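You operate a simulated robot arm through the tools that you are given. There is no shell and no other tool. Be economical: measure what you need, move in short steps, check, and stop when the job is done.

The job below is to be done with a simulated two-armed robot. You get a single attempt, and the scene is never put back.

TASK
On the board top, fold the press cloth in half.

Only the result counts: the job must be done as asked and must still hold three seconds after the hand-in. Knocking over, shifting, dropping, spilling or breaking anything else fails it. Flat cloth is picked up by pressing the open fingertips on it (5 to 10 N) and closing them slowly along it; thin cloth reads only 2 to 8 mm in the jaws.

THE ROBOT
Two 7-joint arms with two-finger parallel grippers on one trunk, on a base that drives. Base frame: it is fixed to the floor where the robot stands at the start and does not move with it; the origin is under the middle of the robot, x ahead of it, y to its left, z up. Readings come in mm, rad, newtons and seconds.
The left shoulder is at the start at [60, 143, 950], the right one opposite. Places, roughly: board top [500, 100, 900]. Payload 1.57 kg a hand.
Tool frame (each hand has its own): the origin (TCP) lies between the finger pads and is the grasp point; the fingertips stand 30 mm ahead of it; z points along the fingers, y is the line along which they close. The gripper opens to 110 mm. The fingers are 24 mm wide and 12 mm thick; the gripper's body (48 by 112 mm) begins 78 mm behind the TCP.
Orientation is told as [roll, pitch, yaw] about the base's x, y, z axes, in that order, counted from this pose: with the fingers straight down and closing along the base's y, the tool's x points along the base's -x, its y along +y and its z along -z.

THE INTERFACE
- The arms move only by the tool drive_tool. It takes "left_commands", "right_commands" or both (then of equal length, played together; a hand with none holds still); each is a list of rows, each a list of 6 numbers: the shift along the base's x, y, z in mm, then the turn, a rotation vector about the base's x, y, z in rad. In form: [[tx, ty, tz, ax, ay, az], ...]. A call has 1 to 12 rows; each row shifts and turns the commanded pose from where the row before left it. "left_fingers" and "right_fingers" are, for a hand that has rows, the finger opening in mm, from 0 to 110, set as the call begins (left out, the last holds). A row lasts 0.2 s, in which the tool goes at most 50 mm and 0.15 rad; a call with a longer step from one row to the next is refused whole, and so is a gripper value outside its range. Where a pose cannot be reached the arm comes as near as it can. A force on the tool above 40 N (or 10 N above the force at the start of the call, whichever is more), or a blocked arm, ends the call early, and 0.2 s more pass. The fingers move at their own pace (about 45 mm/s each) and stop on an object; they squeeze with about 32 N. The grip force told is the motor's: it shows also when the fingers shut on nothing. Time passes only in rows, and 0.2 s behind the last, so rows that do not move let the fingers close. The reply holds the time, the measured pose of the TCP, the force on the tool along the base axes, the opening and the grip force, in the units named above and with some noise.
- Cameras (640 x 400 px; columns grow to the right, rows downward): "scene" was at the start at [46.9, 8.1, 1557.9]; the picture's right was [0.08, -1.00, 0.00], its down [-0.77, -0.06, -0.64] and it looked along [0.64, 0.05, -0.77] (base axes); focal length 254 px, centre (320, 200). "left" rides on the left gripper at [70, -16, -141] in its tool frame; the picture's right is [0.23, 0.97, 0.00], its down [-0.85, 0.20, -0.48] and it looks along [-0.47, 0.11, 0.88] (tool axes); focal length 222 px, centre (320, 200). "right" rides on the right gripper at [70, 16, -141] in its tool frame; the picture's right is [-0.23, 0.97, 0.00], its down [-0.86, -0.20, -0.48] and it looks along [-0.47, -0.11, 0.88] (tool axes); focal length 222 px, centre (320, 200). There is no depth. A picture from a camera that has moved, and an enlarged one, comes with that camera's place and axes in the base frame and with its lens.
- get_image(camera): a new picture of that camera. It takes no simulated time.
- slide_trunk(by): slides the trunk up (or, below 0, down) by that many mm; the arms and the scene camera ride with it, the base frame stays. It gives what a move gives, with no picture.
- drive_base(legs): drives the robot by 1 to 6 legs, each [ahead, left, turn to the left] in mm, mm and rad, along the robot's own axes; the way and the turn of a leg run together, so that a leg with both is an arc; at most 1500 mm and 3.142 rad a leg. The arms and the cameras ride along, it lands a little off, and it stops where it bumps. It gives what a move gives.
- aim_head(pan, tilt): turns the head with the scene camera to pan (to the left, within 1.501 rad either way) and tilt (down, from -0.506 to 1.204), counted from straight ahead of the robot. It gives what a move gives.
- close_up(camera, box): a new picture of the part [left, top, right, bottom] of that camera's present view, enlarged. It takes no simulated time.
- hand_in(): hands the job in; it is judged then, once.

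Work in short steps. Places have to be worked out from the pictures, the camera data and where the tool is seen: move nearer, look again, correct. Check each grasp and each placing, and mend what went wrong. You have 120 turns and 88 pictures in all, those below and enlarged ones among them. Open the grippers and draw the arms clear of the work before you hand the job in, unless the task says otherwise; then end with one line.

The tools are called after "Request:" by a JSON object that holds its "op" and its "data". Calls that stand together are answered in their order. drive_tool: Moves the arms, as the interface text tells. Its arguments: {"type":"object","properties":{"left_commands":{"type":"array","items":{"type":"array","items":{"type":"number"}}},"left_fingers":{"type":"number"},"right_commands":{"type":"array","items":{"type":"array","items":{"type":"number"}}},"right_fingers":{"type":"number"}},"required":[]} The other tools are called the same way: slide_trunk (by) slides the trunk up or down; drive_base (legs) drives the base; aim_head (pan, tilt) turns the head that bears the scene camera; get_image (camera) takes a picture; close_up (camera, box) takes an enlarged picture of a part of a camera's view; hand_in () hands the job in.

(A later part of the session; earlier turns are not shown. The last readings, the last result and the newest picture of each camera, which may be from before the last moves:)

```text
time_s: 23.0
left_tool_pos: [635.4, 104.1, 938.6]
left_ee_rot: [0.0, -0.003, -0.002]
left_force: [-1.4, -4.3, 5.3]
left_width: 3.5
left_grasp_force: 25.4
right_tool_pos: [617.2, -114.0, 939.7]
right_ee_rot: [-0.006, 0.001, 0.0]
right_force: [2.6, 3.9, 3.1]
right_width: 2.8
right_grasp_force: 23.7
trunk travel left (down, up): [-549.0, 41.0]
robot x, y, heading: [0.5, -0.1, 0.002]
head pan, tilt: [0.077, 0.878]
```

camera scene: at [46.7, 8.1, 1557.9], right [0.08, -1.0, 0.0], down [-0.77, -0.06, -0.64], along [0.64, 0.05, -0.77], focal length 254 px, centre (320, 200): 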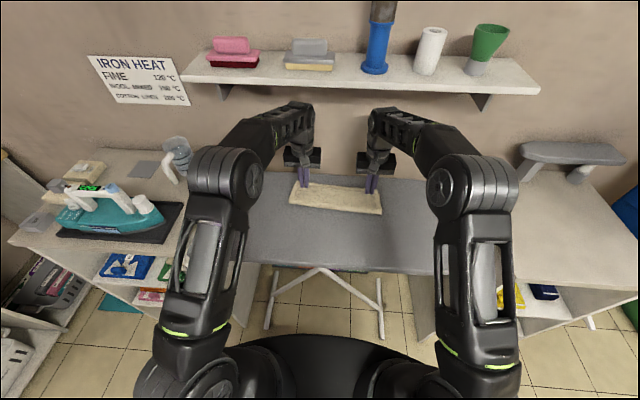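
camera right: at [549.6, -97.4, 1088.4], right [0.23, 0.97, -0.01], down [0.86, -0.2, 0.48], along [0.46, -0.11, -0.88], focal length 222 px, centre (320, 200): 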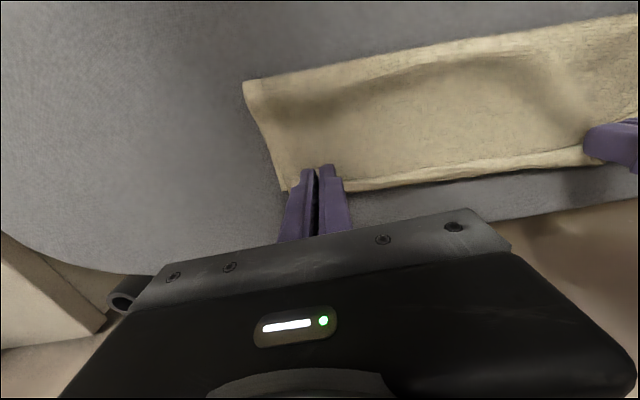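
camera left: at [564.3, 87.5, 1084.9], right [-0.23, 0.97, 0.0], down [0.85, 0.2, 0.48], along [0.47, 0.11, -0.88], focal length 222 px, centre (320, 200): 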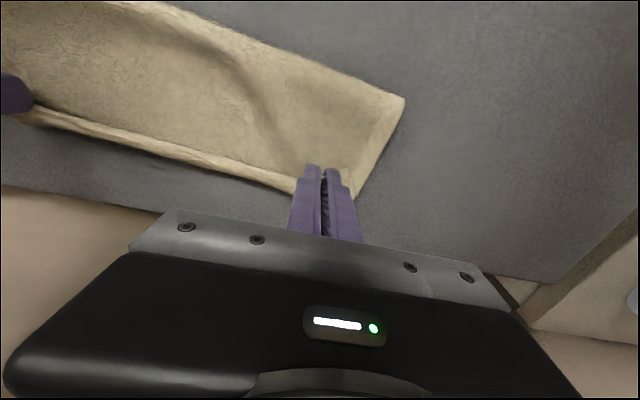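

Light contact on both sides. I open slowly in place so the pinched cloth spreads flat, then look.

Request:
{"op": "drive_tool", "data": {"left_commands": [[0, 0, 0, 0, 0, 0], [0, 0, 0, 0, 0, 0]], "right_commands": [[0, 0, 0, 0, 0, 0], [0, 0, 0, 0, 0, 0]], "left_fingers": 10, "right_fingers": 10}}

Request:
{"op": "drive_tool", "data": {"left_commands": [[0, 0, 0, 0, 0, 0], [0, 0, 0, 0, 0, 0]], "right_commands": [[0, 0, 0, 0, 0, 0], [0, 0, 0, 0, 0, 0]], "left_fingers": 22, "right_fingers": 22}}

Request:
{"op": "close_up", "data": {"camera": "scene", "box": [270, 140, 400, 225]}}

Request:
{"op": "get_image", "data": {"camera": "left"}}

Request:
{"op": "get_image", "data": {"camera": "right"}}

```text
time_s: 23.6
left_tool_pos: [635.7, 103.8, 938.8]
left_ee_rot: [0.0, -0.005, -0.001]
left_force: [0.2, -2.4, 5.6]
left_width: 7.9
left_grasp_force: 0.1
right_tool_pos: [617.9, -115.5, 940.9]
right_ee_rot: [-0.007, 0.003, 0.001]
right_force: [0.9, 1.0, 3.3]
right_width: 9.8
right_grasp_force: 0.0
trunk travel left (down, up): [-549.0, 41.0]
robot x, y, heading: [1.0, 0.1, -0.001]
head pan, tilt: [0.077, 0.878]
```

```text
time_s: 24.2
left_tool_pos: [634.9, 103.4, 939.8]
left_ee_rot: [0.0, -0.004, 0.0]
left_force: [1.1, -1.4, 6.6]
left_width: 17.2
left_grasp_force: 0.1
right_tool_pos: [618.5, -114.1, 938.8]
right_ee_rot: [-0.007, 0.003, 0.001]
right_force: [-0.1, 0.3, 3.2]
right_width: 20.1
right_grasp_force: 0.0
trunk travel left (down, up): [-549.0, 41.0]
robot x, y, heading: [1.3, -1.7, 0.002]
head pan, tilt: [0.077, 0.878]
```

```text
4.71 times, centred on (335, 182) of scene
camera zoom: at [46.1, 8.0, 1557.9], right [0.08, -1.0, 0.0], down [-0.77, -0.06, -0.64], along [0.64, 0.05, -0.77], focal length 1195 px, centre (249, 282)
```

zoom: 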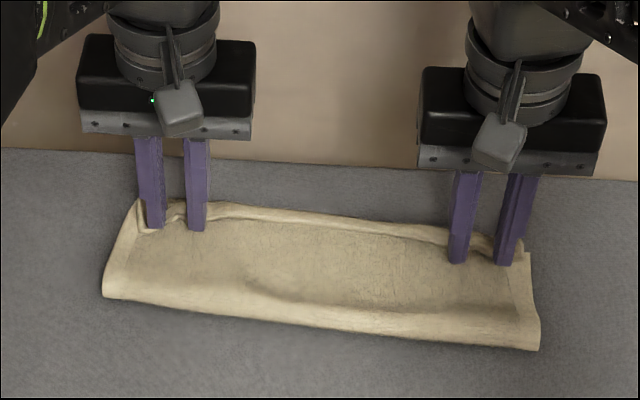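

```text
55 pictures are left
camera left: at [564.0, 87.5, 1079.6], right [-0.23, 0.97, 0.0], down [0.85, 0.2, 0.48], along [0.47, 0.11, -0.88], focal length 222 px, centre (320, 200)
```

left: 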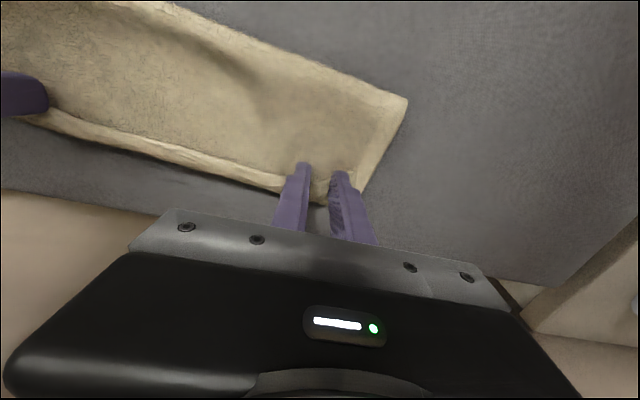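

```text
54 pictures are left
camera right: at [548.4, -97.6, 1080.4], right [0.23, 0.97, -0.01], down [0.86, -0.2, 0.48], along [0.46, -0.11, -0.88], focal length 222 px, centre (320, 200)
```

right: 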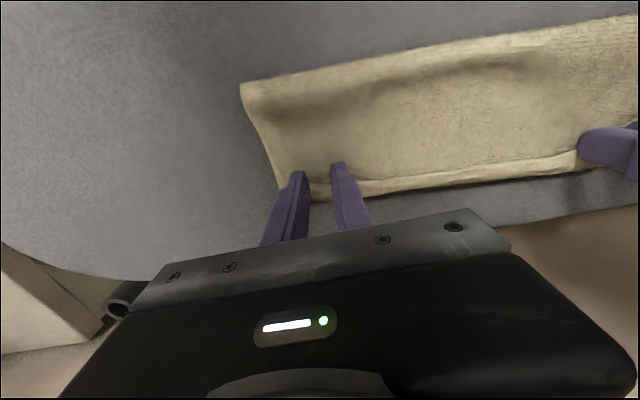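

Released well. I lift both hands straight up, then draw them back and outward to see the result.

Request:
{"op": "drive_tool", "data": {"left_commands": [[0, 0, 4, 0, 0, 0], [0, 0, 10, 0, 0, 0], [0, 0, 15, 0, 0, 0], [0, 0, 20, 0, 0, 0], [-20, 15, 15, 0, 0, 0], [-30, 30, 15, 0, 0, 0], [-30, 30, 15, 0, 0, 0], [-20, 35, 15, 0, 0, 0], [0, 35, 15, 0, 0, 0], [0, 0, 0, 0, 0, 0]], "right_commands": [[0, 0, 4, 0, 0, 0], [0, 0, 10, 0, 0, 0], [0, 0, 15, 0, 0, 0], [0, 0, 20, 0, 0, 0], [-20, -15, 15, 0, 0, 0], [-30, -30, 15, 0, 0, 0], [-30, -30, 15, 0, 0, 0], [-20, -35, 15, 0, 0, 0], [0, -35, 15, 0, 0, 0], [0, 0, 0, 0, 0, 0]], "left_fingers": 24, "right_fingers": 24}}

Request:
{"op": "close_up", "data": {"camera": "scene", "box": [260, 150, 400, 240]}}

Request:
{"op": "get_image", "data": {"camera": "left"}}

Request:
{"op": "get_image", "data": {"camera": "right"}}

```text
time_s: 26.4
left_tool_pos: [536.6, 251.9, 1063.2]
left_ee_rot: [0.0, -0.004, 0.001]
left_force: [0.1, 0.4, 0.6]
left_width: 24.1
left_grasp_force: 0.0
right_tool_pos: [519.2, -259.2, 1062.3]
right_ee_rot: [-0.005, 0.005, -0.001]
right_force: [-0.8, -1.2, 0.9]
right_width: 24.0
right_grasp_force: 0.1
trunk travel left (down, up): [-549.0, 41.0]
robot x, y, heading: [-2.8, -4.9, 0.001]
head pan, tilt: [0.077, 0.878]
```

```text
4.44 times, centred on (330, 195) of scene
camera zoom: at [46.3, 8.3, 1557.9], right [0.08, -1.0, 0.0], down [-0.77, -0.06, -0.64], along [0.64, 0.05, -0.77], focal length 1129 px, centre (276, 222)
```

zoom: 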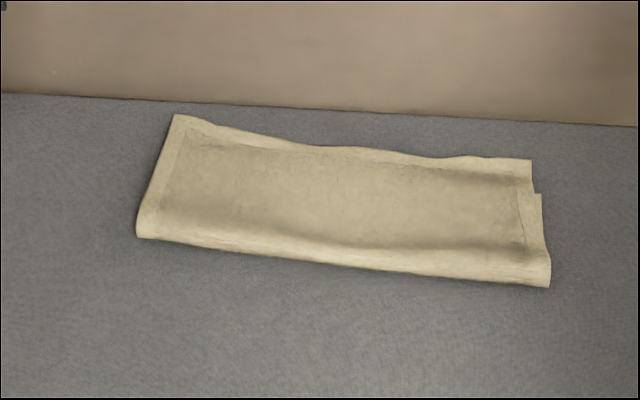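

```text
52 pictures are left
camera left: at [465.0, 235.9, 1203.2], right [-0.23, 0.97, 0.0], down [0.85, 0.2, 0.48], along [0.47, 0.11, -0.88], focal length 222 px, centre (320, 200)
```

left: 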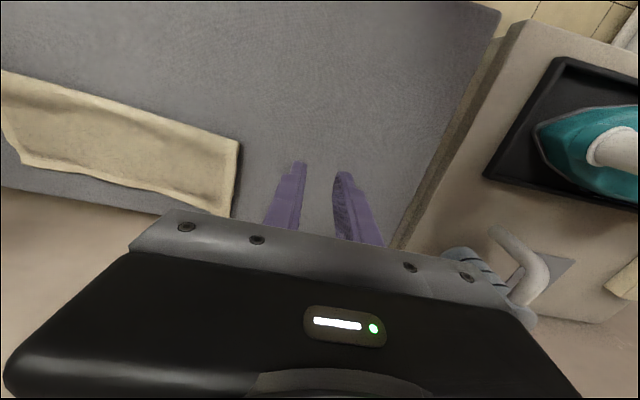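

```text
51 pictures are left
camera right: at [449.4, -242.6, 1203.0], right [0.23, 0.97, -0.01], down [0.86, -0.2, 0.48], along [0.46, -0.11, -0.88], focal length 222 px, centre (320, 200)
```

right: 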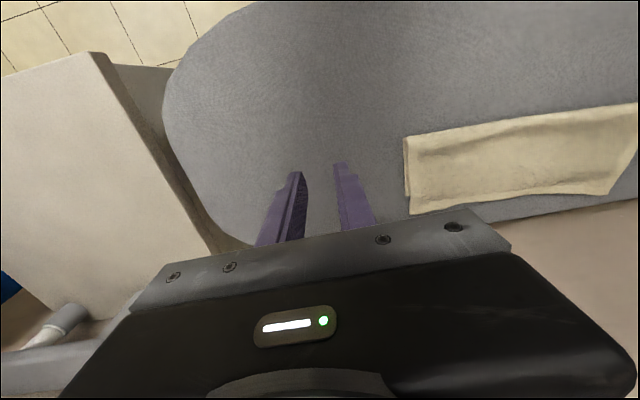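

The cloth is folded, but the top layer may overshoot the far edge of the bottom layer by about 20–30 mm. I look closer.

Request:
{"op": "close_up", "data": {"camera": "right", "box": [390, 90, 640, 240]}}

Request:
{"op": "close_up", "data": {"camera": "left", "box": [0, 60, 260, 220]}}

Request:
{"op": "close_up", "data": {"camera": "scene", "box": [350, 170, 400, 220]}}

```text
2.56 times, centred on (515, 165) of right
camera zoom: at [449.4, -242.6, 1203.0], right [0.23, 0.97, -0.01], down [0.86, -0.2, 0.48], along [0.46, -0.11, -0.88], focal length 569 px, centre (-179, 290)
```

zoom: 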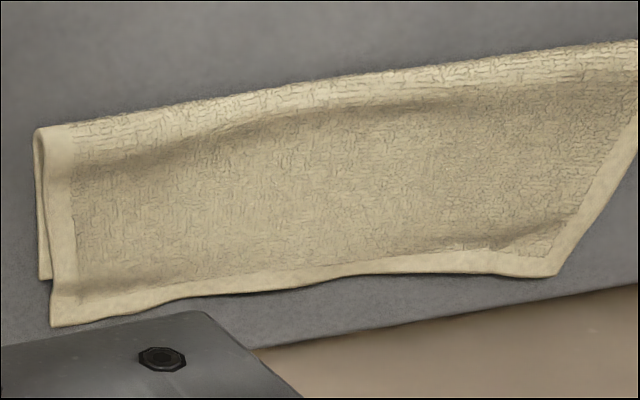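

```text
2.46 times, centred on (130, 140) of left
camera zoom: at [465.0, 235.9, 1203.2], right [-0.23, 0.97, 0.0], down [0.85, 0.2, 0.48], along [0.47, 0.11, -0.88], focal length 547 px, centre (788, 348)
```

zoom: 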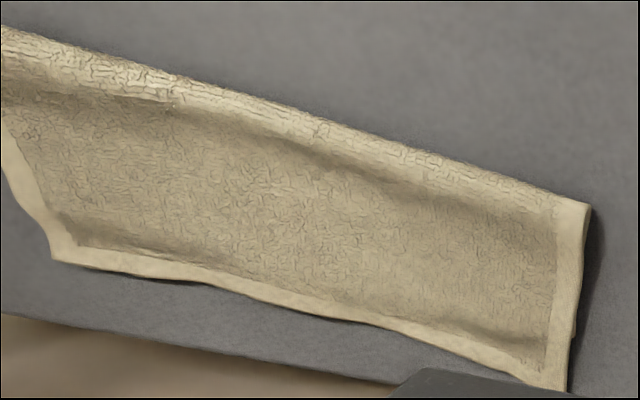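

```text
8.00 times, centred on (375, 195) of scene
camera zoom: at [46.3, 8.3, 1557.9], right [0.08, -1.0, 0.0], down [-0.77, -0.06, -0.64], along [0.64, 0.05, -0.77], focal length 2032 px, centre (-120, 240)
```

zoom: 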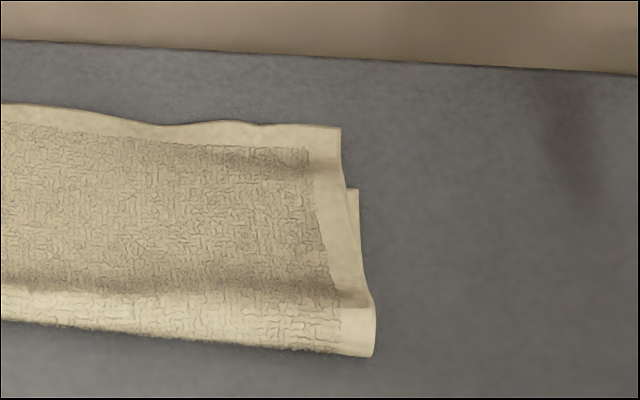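

Confirmed: the top layer overshoots by about 30 mm. I'll regrip the overhanging single-layer corners and bring that edge back. First I move above them.

Request:
{"op": "drive_tool", "data": {"left_commands": [[16, -33, -16, 0, 0, 0], [16, -33, -16, 0, 0, 0], [16, -33, -16, 0, 0, 0], [16, -33, -16, 0, 0, 0], [18, -2, -11, 0, 0, 0], [18, -2, -11, 0, 0, 0], [18, -2, -11, 0, 0, 0], [18, -2, -9, 0, 0, 0], [0, 0, 0, 0, 0, 0]], "right_commands": [[18, 35, -16, 0, 0, 0], [18, 35, -16, 0, 0, 0], [18, 35, -16, 0, 0, 0], [18, 35, -14, 0, 0, 0], [17, 1, -11, 0, 0, 0], [17, 1, -11, 0, 0, 0], [17, 1, -11, 0, 0, 0], [17, 1, -9, 0, 0, 0], [0, 0, 0, 0, 0, 0]], "left_fingers": 30, "right_fingers": 30}}

Request:
{"op": "get_image", "data": {"camera": "left"}}

Request:
{"op": "get_image", "data": {"camera": "right"}}

Request:
{"op": "close_up", "data": {"camera": "scene", "box": [260, 130, 400, 220]}}

```text
time_s: 28.4
left_tool_pos: [672.1, 108.0, 957.2]
left_ee_rot: [0.0, -0.005, -0.001]
left_force: [-1.4, 0.4, -0.1]
left_width: 30.0
left_grasp_force: 0.2
right_tool_pos: [658.9, -113.9, 958.9]
right_ee_rot: [-0.005, 0.003, 0.001]
right_force: [-0.6, -0.1, 0.0]
right_width: 30.0
right_grasp_force: 0.0
trunk travel left (down, up): [-549.0, 41.0]
robot x, y, heading: [-2.8, -3.6, -0.005]
head pan, tilt: [0.077, 0.878]
```

```text
47 pictures are left
camera left: at [601.1, 91.9, 1098.7], right [-0.23, 0.97, 0.0], down [0.85, 0.2, 0.48], along [0.47, 0.11, -0.88], focal length 222 px, centre (320, 200)
```

left: 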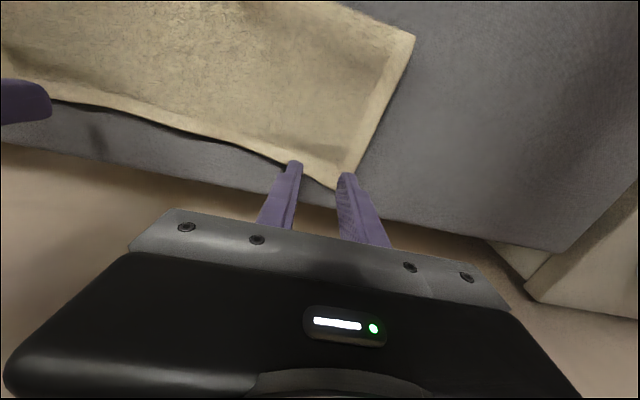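

```text
46 pictures are left
camera right: at [589.2, -97.7, 1099.4], right [0.23, 0.97, -0.01], down [0.86, -0.2, 0.48], along [0.46, -0.11, -0.88], focal length 222 px, centre (320, 200)
```

right: 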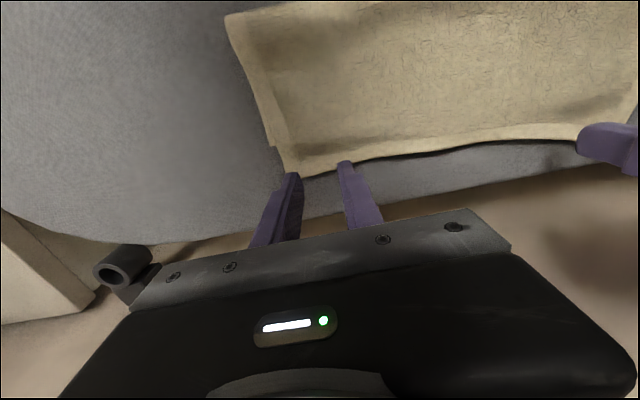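

```text
4.44 times, centred on (330, 175) of scene
camera zoom: at [46.2, 8.1, 1557.9], right [0.08, -1.0, 0.0], down [-0.77, -0.06, -0.64], along [0.64, 0.05, -0.77], focal length 1129 px, centre (276, 311)
```

zoom: 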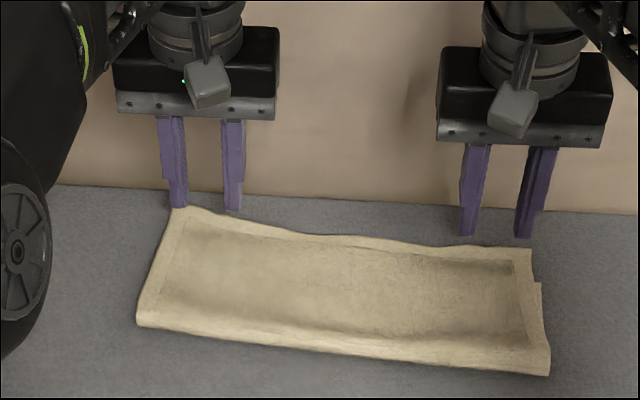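

The corners of the top layer are at (689,130) and (661,-135), and those of the lower layer at (645,145) and (630,-153). I adjust the hands to (673,99) and (651,-105) and go down to contact.

Request:
{"op": "drive_tool", "data": {"left_commands": [[1, -5, -4, 0, 0, 0], [0, -4, -6, 0, 0, 0], [0, 0, -6, 0, 0, 0], [0, 0, -4, 0, 0, 0], [0, 0, -2, 0, 0, 0], [0, 0, 0, 0, 0, 0]], "right_commands": [[-4, 5, -6, 0, 0, 0], [-4, 4, -6, 0, 0, 0], [0, 0, -6, 0, 0, 0], [0, 0, -4, 0, 0, 0], [0, 0, -2, 0, 0, 0], [0, 0, 0, 0, 0, 0]]}}

```text
time_s: 29.8
left_tool_pos: [672.2, 100.8, 934.9]
left_ee_rot: [0.001, -0.003, 0.001]
left_force: [0.9, -1.5, 2.5]
left_width: 30.2
left_grasp_force: 0.1
right_tool_pos: [651.8, -105.1, 934.5]
right_ee_rot: [-0.006, 0.001, -0.001]
right_force: [0.0, 1.3, 3.6]
right_width: 30.1
right_grasp_force: 0.1
trunk travel left (down, up): [-549.0, 41.0]
robot x, y, heading: [3.9, 3.0, 0.0]
head pan, tilt: [0.077, 0.878]
```

Just touching. I press a little more, then close slowly.

Request:
{"op": "drive_tool", "data": {"left_commands": [[0, 0, -1.2, 0, 0, 0], [0, 0, 0, 0, 0, 0], [0, 0, 0, 0, 0, 0]], "right_commands": [[0, 0, -0.9, 0, 0, 0], [0, 0, 0, 0, 0, 0], [0, 0, 0, 0, 0, 0]], "left_fingers": 26, "right_fingers": 26}}

Request:
{"op": "drive_tool", "data": {"left_commands": [[0, 0, 0, 0, 0, 0], [0, 0, 0, 0, 0, 0]], "right_commands": [[0, 0, 0, 0, 0, 0], [0, 0, 0, 0, 0, 0]], "left_fingers": 19, "right_fingers": 19}}

Request:
{"op": "drive_tool", "data": {"left_commands": [[0, 0, 0, 0, 0, 0], [0, 0, 0, 0, 0, 0]], "right_commands": [[0, 0, 0, 0, 0, 0], [0, 0, 0, 0, 0, 0]], "left_fingers": 12, "right_fingers": 12}}

Request:
{"op": "drive_tool", "data": {"left_commands": [[0, 0, 0, 0, 0, 0], [0, 0, 0, 0, 0, 0]], "right_commands": [[0, 0, 0, 0, 0, 0], [0, 0, 0, 0, 0, 0]], "left_fingers": 6, "right_fingers": 6}}

Request:
{"op": "drive_tool", "data": {"left_commands": [[0, 0, 0, 0, 0, 0], [0, 0, 0, 0, 0, 0], [0, 0, 0, 0, 0, 0]], "right_commands": [[0, 0, 0, 0, 0, 0], [0, 0, 0, 0, 0, 0], [0, 0, 0, 0, 0, 0]], "left_fingers": 0, "right_fingers": 0}}

Request:
{"op": "get_image", "data": {"camera": "left"}}

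Request:
{"op": "get_image", "data": {"camera": "right"}}

```text
time_s: 30.6
left_tool_pos: [672.5, 100.7, 932.7]
left_ee_rot: [-0.001, -0.003, -0.001]
left_force: [-0.9, 1.5, 7.5]
left_width: 24.9
left_grasp_force: 0.2
right_tool_pos: [650.7, -107.1, 934.0]
right_ee_rot: [-0.007, 0.001, 0.0]
right_force: [2.6, 0.7, 4.6]
right_width: 25.3
right_grasp_force: 0.1
trunk travel left (down, up): [-549.0, 41.0]
robot x, y, heading: [4.4, -1.0, 0.004]
head pan, tilt: [0.077, 0.878]
```

```text
time_s: 31.2
left_tool_pos: [670.8, 99.5, 934.7]
left_ee_rot: [-0.004, -0.004, -0.001]
left_force: [0.3, -2.3, 6.8]
left_width: 18.8
left_grasp_force: 0.1
right_tool_pos: [649.5, -106.0, 934.0]
right_ee_rot: [-0.006, 0.002, -0.002]
right_force: [0.4, 2.2, 4.9]
right_width: 18.3
right_grasp_force: 0.0
trunk travel left (down, up): [-549.0, 41.0]
robot x, y, heading: [-2.4, 0.1, -0.002]
head pan, tilt: [0.077, 0.878]
```

```text
time_s: 31.8
left_tool_pos: [674.2, 99.4, 933.7]
left_ee_rot: [0.002, -0.004, -0.001]
left_force: [-0.7, -3.9, 7.5]
left_width: 12.8
left_grasp_force: 0.5
right_tool_pos: [650.2, -106.6, 934.1]
right_ee_rot: [-0.007, 0.003, 0.001]
right_force: [0.2, 2.6, 5.0]
right_width: 13.1
right_grasp_force: 0.6
trunk travel left (down, up): [-549.0, 41.0]
robot x, y, heading: [1.2, -0.5, -0.003]
head pan, tilt: [0.077, 0.878]
```

```text
time_s: 32.4
left_tool_pos: [672.4, 99.5, 932.7]
left_ee_rot: [0.0, -0.003, 0.001]
left_force: [0.1, -5.3, 8.0]
left_width: 9.2
left_grasp_force: 3.4
right_tool_pos: [650.1, -105.1, 934.3]
right_ee_rot: [-0.006, 0.0, 0.0]
right_force: [0.6, 6.2, 3.8]
right_width: 7.1
right_grasp_force: 7.8
trunk travel left (down, up): [-549.0, 41.0]
robot x, y, heading: [0.4, -3.8, -0.002]
head pan, tilt: [0.077, 0.878]
```

```text
time_s: 33.2
left_tool_pos: [673.0, 99.3, 932.8]
left_ee_rot: [-0.003, -0.003, 0.001]
left_force: [-0.1, -11.6, 7.5]
left_width: 5.0
left_grasp_force: 24.8
right_tool_pos: [650.8, -104.2, 934.4]
right_ee_rot: [-0.005, 0.002, 0.002]
right_force: [1.6, 11.9, 4.3]
right_width: 4.3
right_grasp_force: 24.8
trunk travel left (down, up): [-549.0, 41.0]
robot x, y, heading: [-2.0, -0.8, -0.004]
head pan, tilt: [0.077, 0.878]
```

```text
44 pictures are left
camera left: at [601.1, 82.4, 1074.4], right [-0.23, 0.97, 0.0], down [0.85, 0.2, 0.48], along [0.47, 0.11, -0.88], focal length 222 px, centre (320, 200)
```

left: 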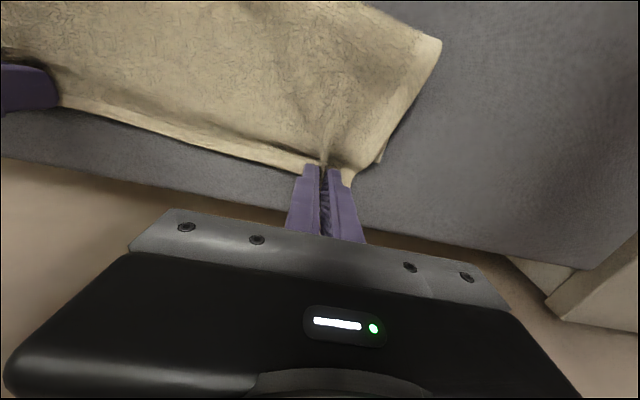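

```text
43 pictures are left
camera right: at [580.2, -88.8, 1074.6], right [0.23, 0.97, 0.0], down [0.86, -0.2, 0.48], along [0.46, -0.11, -0.88], focal length 222 px, centre (320, 200)
```

right: 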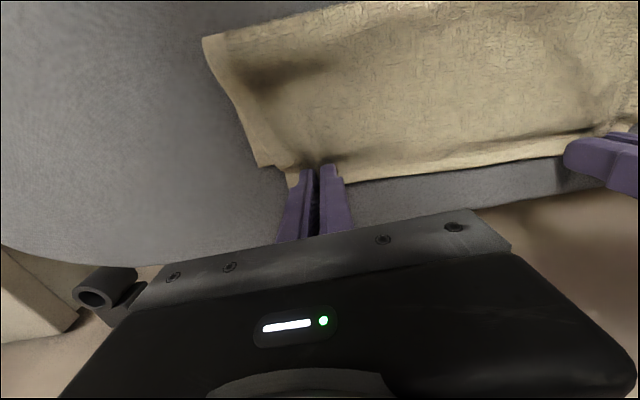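

Both corners are gripped. I lift and pull the edge back past the target so the crease rolls toward the robot, then look.

Request:
{"op": "drive_tool", "data": {"left_commands": [[0, -1, 8, 0, 0, 0], [-4, -1, 10, 0, 0, 0], [-8, 0, 10, 0, 0, 0], [-10, 0, 10, 0, 0, 0], [-12, 0, 8, 0, 0, 0], [-14, 0, 6, 0, 0, 0], [-14, 0, 4, 0, 0, 0], [-14, 0, 0, 0, 0, 0], [0, 0, 0, 0, 0, 0]], "right_commands": [[0, 1, 8, 0, 0, 0], [-4, 1, 10, 0, 0, 0], [-8, 0, 10, 0, 0, 0], [-10, 0, 10, 0, 0, 0], [-12, 0, 8, 0, 0, 0], [-14, 0, 6, 0, 0, 0], [-12, 0, 4, 0, 0, 0], [-8, 0, 0, 0, 0, 0], [0, 0, 0, 0, 0, 0]]}}

Request:
{"op": "close_up", "data": {"camera": "scene", "box": [260, 140, 400, 230]}}

Request:
{"op": "get_image", "data": {"camera": "left"}}

Request:
{"op": "get_image", "data": {"camera": "right"}}

```text
time_s: 35.2
left_tool_pos: [597.0, 98.8, 989.1]
left_ee_rot: [0.0, 0.0, 0.0]
left_force: [-0.8, -9.2, -0.7]
left_width: 4.8
left_grasp_force: 25.6
right_tool_pos: [583.3, -103.6, 989.2]
right_ee_rot: [-0.006, 0.004, 0.0]
right_force: [0.5, 8.5, -0.6]
right_width: 4.1
right_grasp_force: 24.5
trunk travel left (down, up): [-549.0, 41.0]
robot x, y, heading: [1.5, 0.9, 0.002]
head pan, tilt: [0.077, 0.878]
```

```text
4.44 times, centred on (330, 185) of scene
camera zoom: at [47.2, 8.1, 1557.9], right [0.08, -1.0, 0.0], down [-0.77, -0.06, -0.64], along [0.64, 0.05, -0.77], focal length 1129 px, centre (276, 267)
```

zoom: 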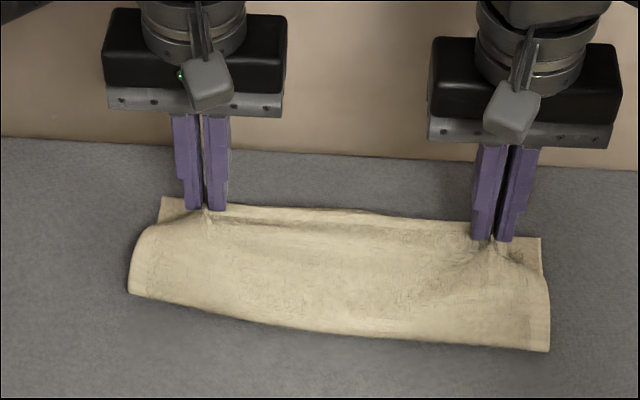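

```text
41 pictures are left
camera left: at [526.1, 81.5, 1129.5], right [-0.23, 0.97, 0.0], down [0.85, 0.2, 0.48], along [0.47, 0.11, -0.88], focal length 222 px, centre (320, 200)
```

left: 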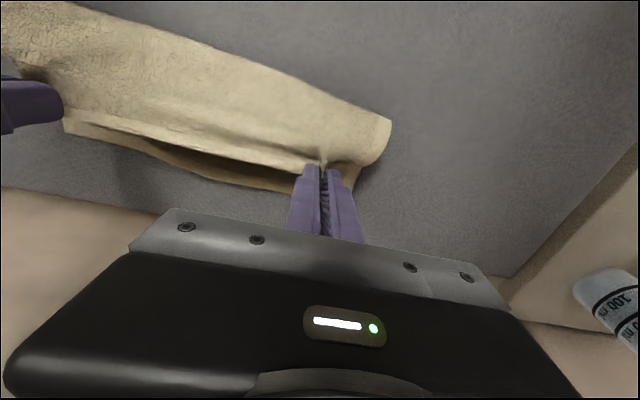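

```text
40 pictures are left
camera right: at [513.7, -87.6, 1129.9], right [0.23, 0.97, -0.01], down [0.86, -0.2, 0.48], along [0.46, -0.11, -0.88], focal length 222 px, centre (320, 200)
```

right: 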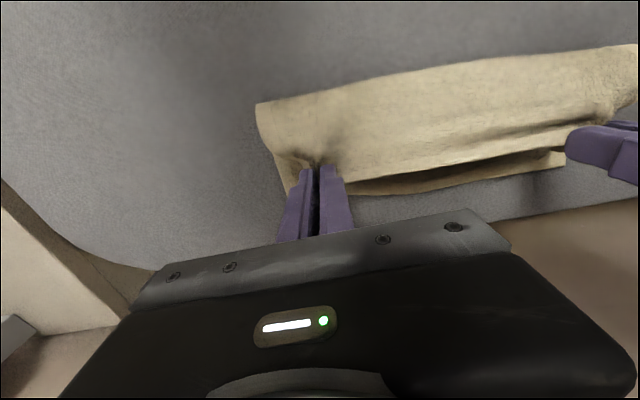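

The crease rolled back. Now I lay the edge forward onto the lower layer's far edge, aiming for TCP x≈637 left and 623 right.

Request:
{"op": "drive_tool", "data": {"left_commands": [[6, 0, -5, 0, 0, 0], [6, 0, -6, 0, 0, 0], [6, 0, -7, 0, 0, 0], [6, 0, -7, 0, 0, 0], [6, 0, -8, 0, 0, 0], [6, 0, -8, 0, 0, 0], [4, 0, -7, 0, 0, 0], [0, 0, -2, 0, 0, 0], [0, 0, 0, 0, 0, 0]], "right_commands": [[6, 0, -5, 0, 0, 0], [6, 0, -6, 0, 0, 0], [6, 0, -7, 0, 0, 0], [6, 0, -7, 0, 0, 0], [6, 0, -8, 0, 0, 0], [6, 0, -8, 0, 0, 0], [4, 0, -7, 0, 0, 0], [0, 0, -2, 0, 0, 0], [0, 0, 0, 0, 0, 0]]}}

Request:
{"op": "close_up", "data": {"camera": "scene", "box": [260, 140, 400, 230]}}

Request:
{"op": "get_image", "data": {"camera": "left"}}

Request:
{"op": "get_image", "data": {"camera": "right"}}

```text
time_s: 37.2
left_tool_pos: [636.3, 97.7, 939.5]
left_ee_rot: [0.001, -0.004, -0.001]
left_force: [0.1, -7.1, 0.8]
left_width: 4.7
left_grasp_force: 25.5
right_tool_pos: [622.6, -103.0, 940.4]
right_ee_rot: [-0.006, 0.003, -0.001]
right_force: [-0.8, 8.1, 0.8]
right_width: 4.2
right_grasp_force: 24.4
trunk travel left (down, up): [-549.0, 41.0]
robot x, y, heading: [-2.4, -0.7, 0.003]
head pan, tilt: [0.077, 0.878]
```

```text
4.44 times, centred on (330, 185) of scene
camera zoom: at [46.6, 8.2, 1557.9], right [0.08, -1.0, 0.0], down [-0.77, -0.06, -0.64], along [0.64, 0.05, -0.77], focal length 1129 px, centre (276, 267)
```

zoom: 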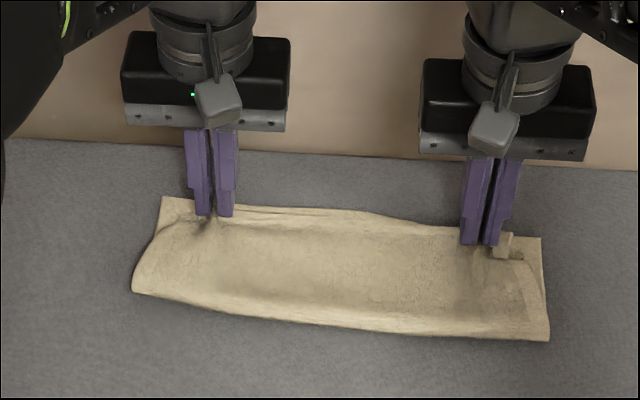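

```text
38 pictures are left
camera left: at [564.5, 81.8, 1080.6], right [-0.23, 0.97, 0.0], down [0.85, 0.2, 0.48], along [0.47, 0.11, -0.88], focal length 222 px, centre (320, 200)
```

left: 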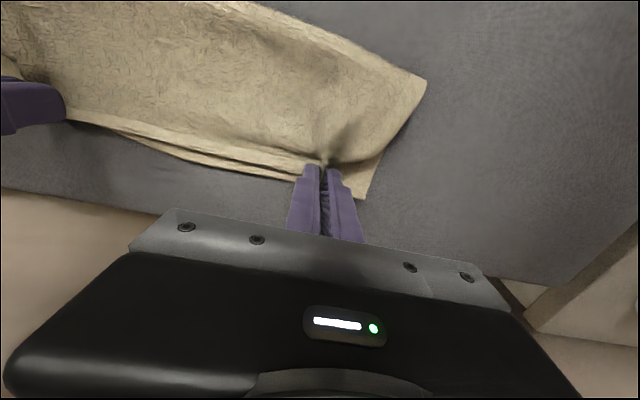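

```text
37 pictures are left
camera right: at [552.6, -87.1, 1080.1], right [0.23, 0.97, -0.01], down [0.86, -0.2, 0.48], along [0.46, -0.11, -0.88], focal length 222 px, centre (320, 200)
```

right: 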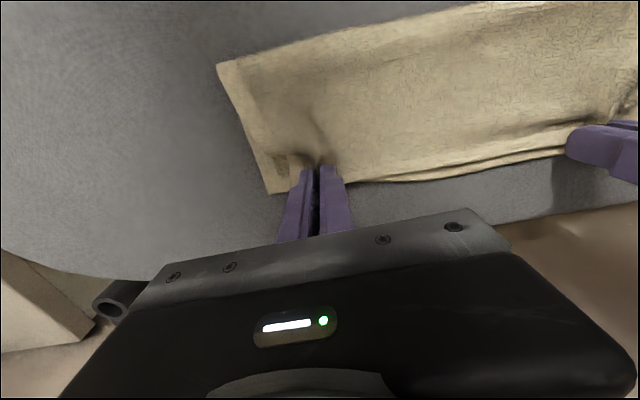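

The edges coincide within a few mm. I lower to light contact and open slowly, spreading the pinched cloth outward.

Request:
{"op": "drive_tool", "data": {"left_commands": [[1, 0, -1.5, 0, 0, 0], [0, 0, 0, 0, 0, 0]], "right_commands": [[1, 0, -1.5, 0, 0, 0], [0, 0, 0, 0, 0, 0]]}}

Request:
{"op": "drive_tool", "data": {"left_commands": [[0, 0, 0, 0, 0, 0], [0, 0, 0, 0, 0, 0]], "right_commands": [[0, 0, 0, 0, 0, 0], [0, 0, 0, 0, 0, 0]], "left_fingers": 12, "right_fingers": 12}}

Request:
{"op": "drive_tool", "data": {"left_commands": [[0, 0, 0, 0, 0, 0], [0, 0, 0, 0, 0, 0]], "right_commands": [[0, 0, 0, 0, 0, 0], [0, 0, 0, 0, 0, 0]], "left_fingers": 24, "right_fingers": 24}}

Request:
{"op": "drive_tool", "data": {"left_commands": [[0, 0, 0, 0, 0, 0], [0, 0, 0, 0, 0, 0]], "right_commands": [[0, 0, 0, 0, 0, 0], [0, 0, 0, 0, 0, 0]], "left_fingers": 34, "right_fingers": 34}}

Request:
{"op": "drive_tool", "data": {"left_commands": [[0, 0, 4, 0, 0, 0], [0, 0, 10, 0, 0, 0], [0, 0, 20, 0, 0, 0], [0, 0, 0, 0, 0, 0]], "right_commands": [[0, 0, 4, 0, 0, 0], [0, 0, 10, 0, 0, 0], [0, 0, 20, 0, 0, 0], [0, 0, 0, 0, 0, 0]]}}

Request:
{"op": "close_up", "data": {"camera": "scene", "box": [260, 140, 400, 230]}}

Request:
{"op": "get_image", "data": {"camera": "left"}}

Request:
{"op": "get_image", "data": {"camera": "right"}}

```text
time_s: 37.8
left_tool_pos: [636.1, 97.3, 937.5]
left_ee_rot: [0.0, -0.002, 0.0]
left_force: [-2.5, -7.2, 3.5]
left_width: 4.8
left_grasp_force: 25.6
right_tool_pos: [623.4, -104.3, 938.3]
right_ee_rot: [-0.006, 0.004, 0.0]
right_force: [-1.5, 8.5, 2.7]
right_width: 4.3
right_grasp_force: 24.5
trunk travel left (down, up): [-549.0, 41.0]
robot x, y, heading: [-0.2, -0.3, 0.001]
head pan, tilt: [0.077, 0.878]
```

```text
time_s: 38.4
left_tool_pos: [636.8, 99.8, 938.0]
left_ee_rot: [0.001, -0.004, 0.0]
left_force: [-0.7, -0.5, 3.6]
left_width: 12.1
left_grasp_force: 0.2
right_tool_pos: [622.6, -104.9, 937.8]
right_ee_rot: [-0.008, 0.004, -0.002]
right_force: [-0.2, -1.1, 2.2]
right_width: 12.7
right_grasp_force: 0.0
trunk travel left (down, up): [-549.0, 41.0]
robot x, y, heading: [0.4, -0.5, 0.003]
head pan, tilt: [0.077, 0.878]
```

```text
time_s: 39.0
left_tool_pos: [635.8, 98.0, 938.4]
left_ee_rot: [0.001, -0.004, -0.001]
left_force: [0.7, -1.5, 4.3]
left_width: 21.3
left_grasp_force: 0.1
right_tool_pos: [622.4, -105.2, 936.6]
right_ee_rot: [-0.004, 0.003, 0.0]
right_force: [0.0, -0.1, 2.6]
right_width: 22.6
right_grasp_force: 0.1
trunk travel left (down, up): [-549.0, 41.0]
robot x, y, heading: [-0.2, -1.2, 0.001]
head pan, tilt: [0.077, 0.878]
```

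```text
time_s: 39.6
left_tool_pos: [636.8, 98.7, 937.5]
left_ee_rot: [0.0, -0.004, 0.001]
left_force: [-0.3, -1.4, 4.1]
left_width: 31.3
left_grasp_force: 0.0
right_tool_pos: [623.4, -104.0, 937.9]
right_ee_rot: [-0.007, 0.003, 0.001]
right_force: [0.2, -0.1, 2.2]
right_width: 31.9
right_grasp_force: 0.0
trunk travel left (down, up): [-549.0, 41.0]
robot x, y, heading: [1.1, 1.7, -0.001]
head pan, tilt: [0.077, 0.878]
```

```text
time_s: 40.6
left_tool_pos: [636.6, 99.1, 972.8]
left_ee_rot: [0.0, -0.002, -0.001]
left_force: [0.5, 0.7, 0.4]
left_width: 33.9
left_grasp_force: 0.0
right_tool_pos: [624.1, -104.1, 972.4]
right_ee_rot: [-0.006, 0.004, 0.001]
right_force: [0.5, 1.0, -0.5]
right_width: 34.1
right_grasp_force: 0.0
trunk travel left (down, up): [-549.0, 41.0]
robot x, y, heading: [-0.0, 0.4, 0.0]
head pan, tilt: [0.077, 0.878]
```

```text
4.44 times, centred on (330, 185) of scene
camera zoom: at [47.2, 8.1, 1557.8], right [0.08, -1.0, 0.0], down [-0.77, -0.06, -0.64], along [0.64, 0.05, -0.77], focal length 1129 px, centre (276, 267)
```

zoom: 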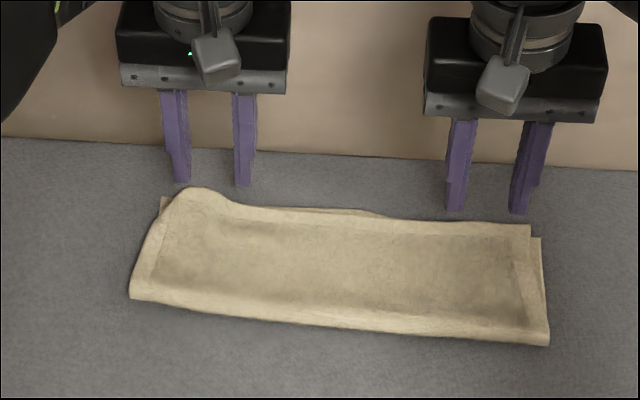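

```text
35 pictures are left
camera left: at [566.9, 81.8, 1113.1], right [-0.23, 0.97, 0.0], down [0.85, 0.2, 0.48], along [0.47, 0.11, -0.88], focal length 222 px, centre (320, 200)
```

left: 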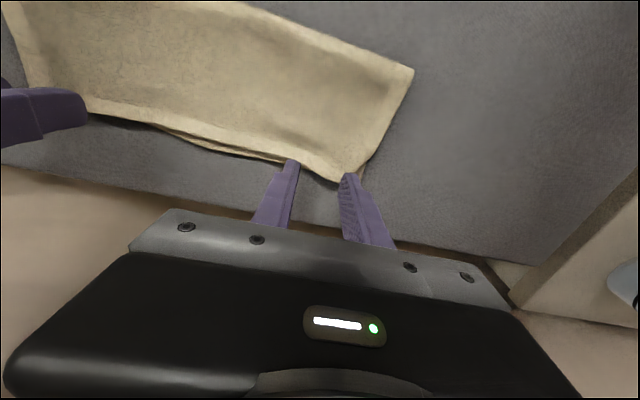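

```text
34 pictures are left
camera right: at [554.8, -87.4, 1113.1], right [0.23, 0.97, -0.01], down [0.86, -0.2, 0.48], along [0.46, -0.11, -0.88], focal length 222 px, centre (320, 200)
```

right: 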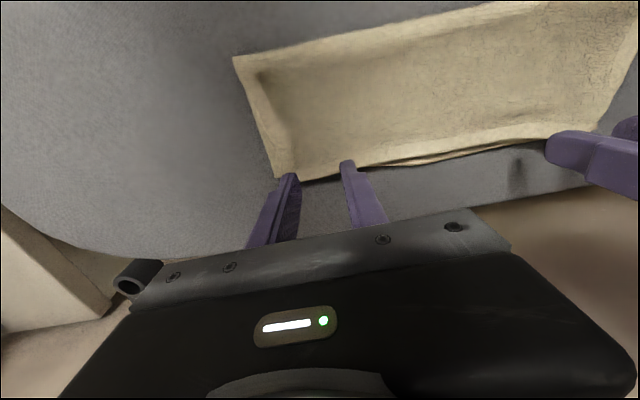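

The layers now match well. The left corner is slightly puffed, so I pat it down with the left hand and also pat the right corner lightly.

Request:
{"op": "drive_tool", "data": {"left_commands": [[4, 12, 0, 0, 0, 0], [0, 0, -10, 0, 0, 0], [0, 0, -10, 0, 0, 0], [0, 0, -8, 0, 0, 0], [0, 0, -5, 0, 0, 0], [0, 0, -2, 0, 0, 0], [0, 0, 0, 0, 0, 0], [0, 0, 0, 0, 0, 0], [0, 0, 3, 0, 0, 0], [0, 0, 10, 0, 0, 0], [0, 0, 20, 0, 0, 0], [0, 0, 0, 0, 0, 0]], "right_commands": [[-4, -6, 0, 0, 0, 0], [0, 0, -10, 0, 0, 0], [0, 0, -10, 0, 0, 0], [0, 0, -8, 0, 0, 0], [0, 0, -5, 0, 0, 0], [0, 0, -2, 0, 0, 0], [0, 0, 0, 0, 0, 0], [0, 0, 0, 0, 0, 0], [0, 0, 3, 0, 0, 0], [0, 0, 10, 0, 0, 0], [0, 0, 20, 0, 0, 0], [0, 0, 0, 0, 0, 0]]}}

Request:
{"op": "drive_tool", "data": {"left_commands": [[-20, 0, 2, 0, 0, 0], [-20, 0, 0, 0, 0, 0], [-20, 0, 0, 0, 0, 0], [-22, 0, 0, 0, 0, 0], [0, 0, -8, 0, 0, 0], [0, 0, -8, 0, 0, 0], [0, 0, -6, 0, 0, 0], [0, 0, -6, 0, 0, 0], [0, 0, 0, 0, 0, 0]], "right_commands": [[-20, 0, 2, 0, 0, 0], [-20, 0, 0, 0, 0, 0], [-20, 0, 0, 0, 0, 0], [-20, 0, 0, 0, 0, 0], [0, 0, -8, 0, 0, 0], [0, 0, -8, 0, 0, 0], [0, 0, -6, 0, 0, 0], [0, 0, -6, 0, 0, 0], [0, 0, 0, 0, 0, 0]]}}

Request:
{"op": "close_up", "data": {"camera": "scene", "box": [260, 140, 400, 230]}}

```text
time_s: 43.2
left_tool_pos: [642.7, 109.9, 968.7]
left_ee_rot: [0.001, -0.001, 0.0]
left_force: [0.4, 0.1, -0.2]
left_width: 33.9
left_grasp_force: 0.1
right_tool_pos: [619.6, -110.3, 969.3]
right_ee_rot: [-0.005, 0.006, -0.001]
right_force: [-0.3, -0.2, -0.1]
right_width: 34.0
right_grasp_force: 0.0
trunk travel left (down, up): [-549.0, 41.0]
robot x, y, heading: [1.5, 1.8, 0.0]
head pan, tilt: [0.077, 0.878]
```

```text
time_s: 45.2
left_tool_pos: [558.9, 109.4, 943.9]
left_ee_rot: [-0.001, -0.002, 0.001]
left_force: [0.1, -0.4, -0.1]
left_width: 34.1
left_grasp_force: 0.1
right_tool_pos: [540.0, -109.9, 944.0]
right_ee_rot: [-0.005, 0.004, 0.0]
right_force: [0.4, 0.6, -0.9]
right_width: 34.0
right_grasp_force: 0.1
trunk travel left (down, up): [-549.0, 41.0]
robot x, y, heading: [2.1, -0.0, 0.001]
head pan, tilt: [0.077, 0.878]
```

```text
4.44 times, centred on (330, 185) of scene
camera zoom: at [46.8, 8.1, 1557.9], right [0.08, -1.0, 0.0], down [-0.77, -0.06, -0.64], along [0.64, 0.05, -0.77], focal length 1129 px, centre (276, 267)
```

zoom: 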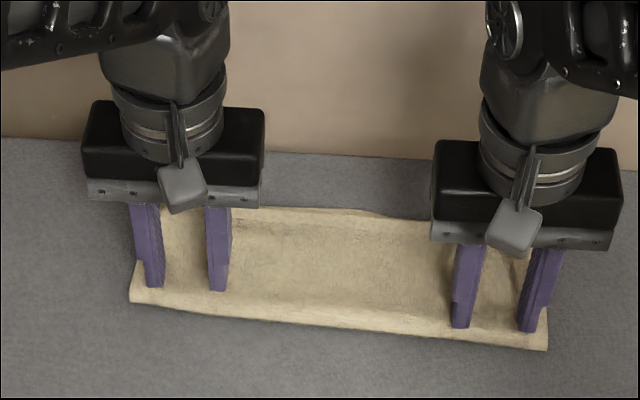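

No contact yet at fingertip height ≈914, so the crease is low. I press a few mm further to flatten it and lift.

Request:
{"op": "drive_tool", "data": {"left_commands": [[0, 0, -3, 0, 0, 0], [0, 0, -2, 0, 0, 0], [0, 0, 0, 0, 0, 0], [0, 0, 0, 0, 0, 0], [0, 0, 3, 0, 0, 0], [0, 0, 10, 0, 0, 0], [0, 0, 20, 0, 0, 0], [-10, 20, 30, 0, 0, 0], [-10, 40, 25, 0, 0, 0], [0, 40, 20, 0, 0, 0], [0, 40, 0, 0, 0, 0], [0, 0, 0, 0, 0, 0]], "right_commands": [[0, 0, -3, 0, 0, 0], [0, 0, -2, 0, 0, 0], [0, 0, 0, 0, 0, 0], [0, 0, 0, 0, 0, 0], [0, 0, 3, 0, 0, 0], [0, 0, 10, 0, 0, 0], [0, 0, 20, 0, 0, 0], [-10, -20, 30, 0, 0, 0], [-10, -40, 25, 0, 0, 0], [0, -40, 20, 0, 0, 0], [0, -40, 0, 0, 0, 0], [0, 0, 0, 0, 0, 0]]}}

Request:
{"op": "close_up", "data": {"camera": "scene", "box": [260, 140, 400, 230]}}

Request:
{"op": "get_image", "data": {"camera": "left"}}

Request:
{"op": "close_up", "data": {"camera": "right", "box": [340, 60, 640, 240]}}

Request:
{"op": "get_image", "data": {"camera": "scene"}}

```text
time_s: 47.8
left_tool_pos: [540.8, 248.2, 1046.9]
left_ee_rot: [-0.001, -0.002, 0.002]
left_force: [-0.3, -0.1, 0.3]
left_width: 34.1
left_grasp_force: 0.1
right_tool_pos: [517.2, -250.1, 1047.9]
right_ee_rot: [-0.005, 0.004, 0.001]
right_force: [-0.4, -0.6, 0.0]
right_width: 34.2
right_grasp_force: 0.0
trunk travel left (down, up): [-549.0, 41.0]
robot x, y, heading: [2.3, 0.9, -0.001]
head pan, tilt: [0.077, 0.878]
```

```text
4.44 times, centred on (330, 185) of scene
camera zoom: at [46.9, 8.1, 1557.9], right [0.08, -1.0, 0.0], down [-0.77, -0.06, -0.64], along [0.64, 0.05, -0.77], focal length 1129 px, centre (276, 267)
```

zoom: 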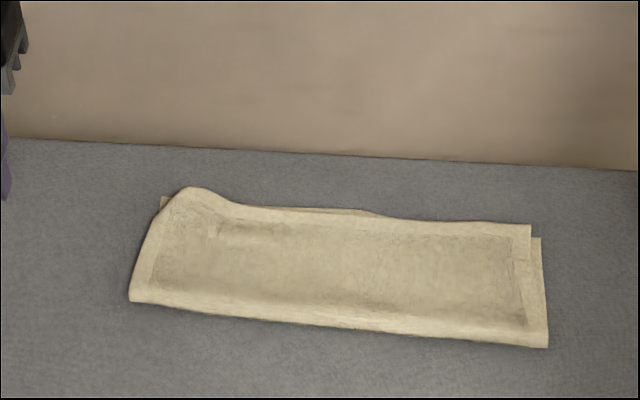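

```text
31 pictures are left
camera left: at [470.1, 231.2, 1188.3], right [-0.23, 0.97, 0.0], down [0.85, 0.2, 0.48], along [0.47, 0.11, -0.88], focal length 222 px, centre (320, 200)
```

left: 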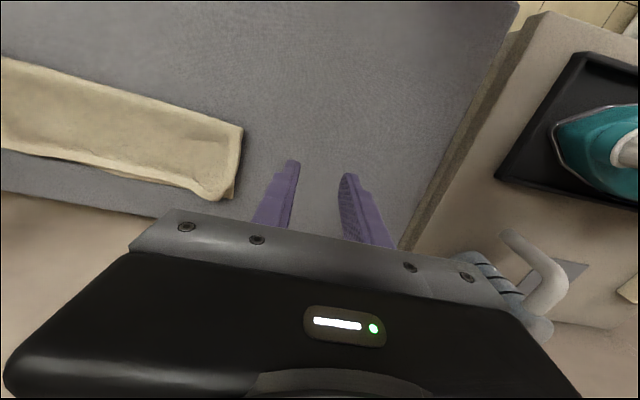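

```text
2.13 times, centred on (490, 150) of right
camera zoom: at [448.8, -234.0, 1188.3], right [0.23, 0.97, -0.01], down [0.86, -0.2, 0.48], along [0.46, -0.11, -0.88], focal length 474 px, centre (-43, 307)
```

zoom: 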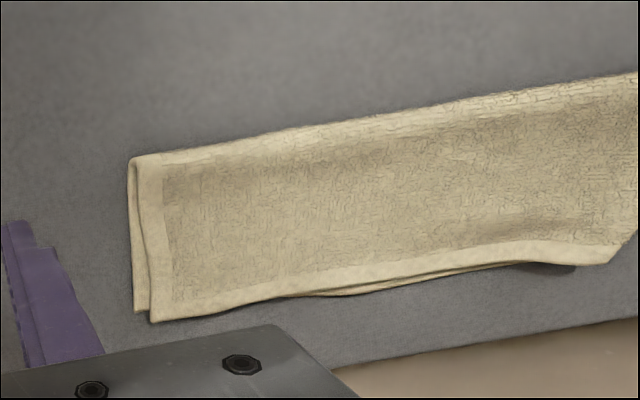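

```text
29 pictures are left
camera scene: at [46.9, 8.1, 1557.9], right [0.08, -1.0, 0.0], down [-0.77, -0.06, -0.64], along [0.64, 0.05, -0.77], focal length 254 px, centre (320, 200)
```

scene: 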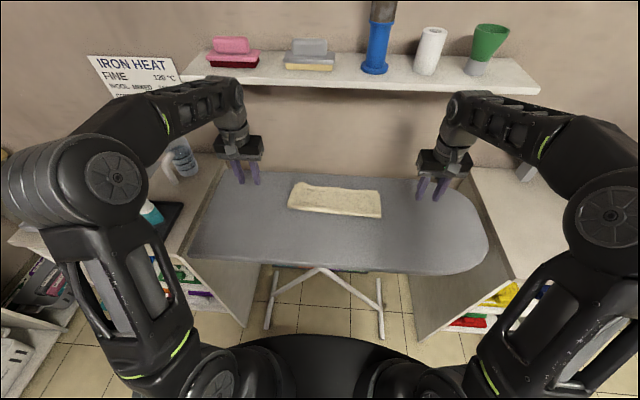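

The fold matches well. I inspect the raised left corner more closely.

Request:
{"op": "close_up", "data": {"camera": "left", "box": [140, 100, 280, 220]}}

Request:
{"op": "close_up", "data": {"camera": "scene", "box": [280, 170, 330, 215]}}

```text
3.33 times, centred on (210, 160) of left
camera zoom: at [470.1, 231.2, 1188.3], right [-0.23, 0.97, 0.0], down [0.85, 0.2, 0.48], along [0.47, 0.11, -0.88], focal length 740 px, centre (687, 333)
```

zoom: 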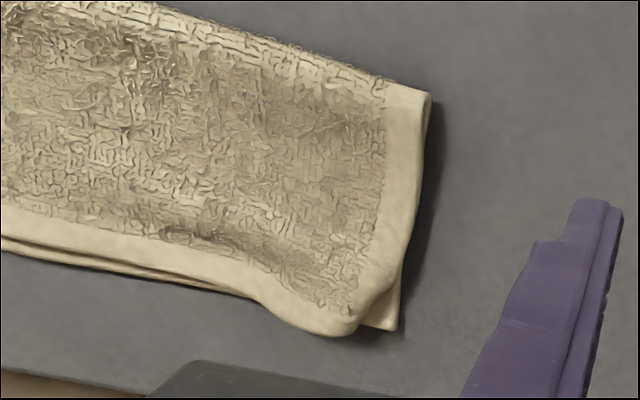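

```text
8.89 times, centred on (305, 192) of scene
camera zoom: at [46.9, 8.1, 1557.9], right [0.08, -1.0, 0.0], down [-0.77, -0.06, -0.64], along [0.64, 0.05, -0.77], focal length 2257 px, centre (453, 267)
```

zoom: 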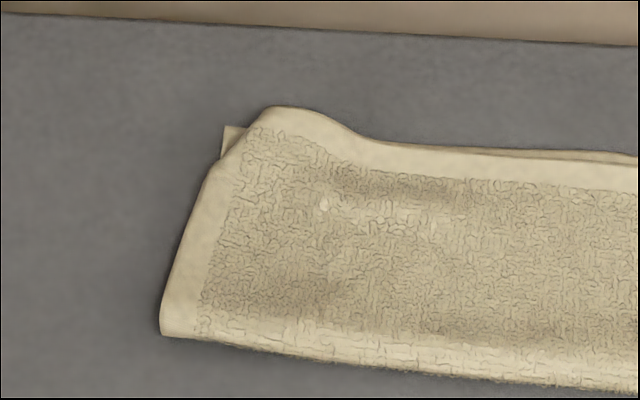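

I look at that corner from nearer with the left wrist camera before deciding on a touch-up.

Request:
{"op": "drive_tool", "data": {"left_commands": [[10, -10, -12, 0, 0, 0], [18, -18, -12, 0, 0, 0], [18, -18, -12, 0, 0, 0], [18, -18, -12, 0, 0, 0], [0, 0, 0, 0, 0, 0]]}}

Request:
{"op": "close_up", "data": {"camera": "left", "box": [180, 80, 380, 220]}}

```text
time_s: 49.0
left_tool_pos: [604.0, 184.4, 998.3]
left_ee_rot: [0.0, -0.006, 0.0]
left_force: [-0.5, 0.1, 0.4]
left_width: 34.3
left_grasp_force: 0.1
right_tool_pos: [518.4, -249.6, 1047.6]
right_ee_rot: [-0.007, 0.003, 0.001]
right_force: [0.1, 0.2, -0.8]
right_width: 33.9
right_grasp_force: 0.0
trunk travel left (down, up): [-549.0, 41.0]
robot x, y, heading: [0.3, 1.5, 0.007]
head pan, tilt: [0.077, 0.878]
```

```text
2.86 times, centred on (280, 150) of left
camera zoom: at [532.4, 168.2, 1140.5], right [-0.23, 0.97, 0.0], down [0.85, 0.2, 0.48], along [0.47, 0.11, -0.88], focal length 635 px, centre (434, 343)
```

zoom: 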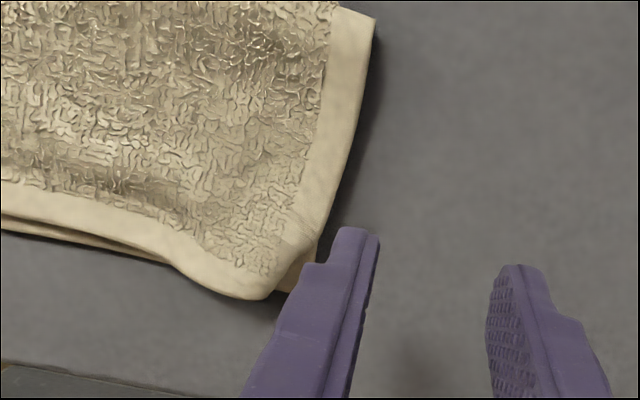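

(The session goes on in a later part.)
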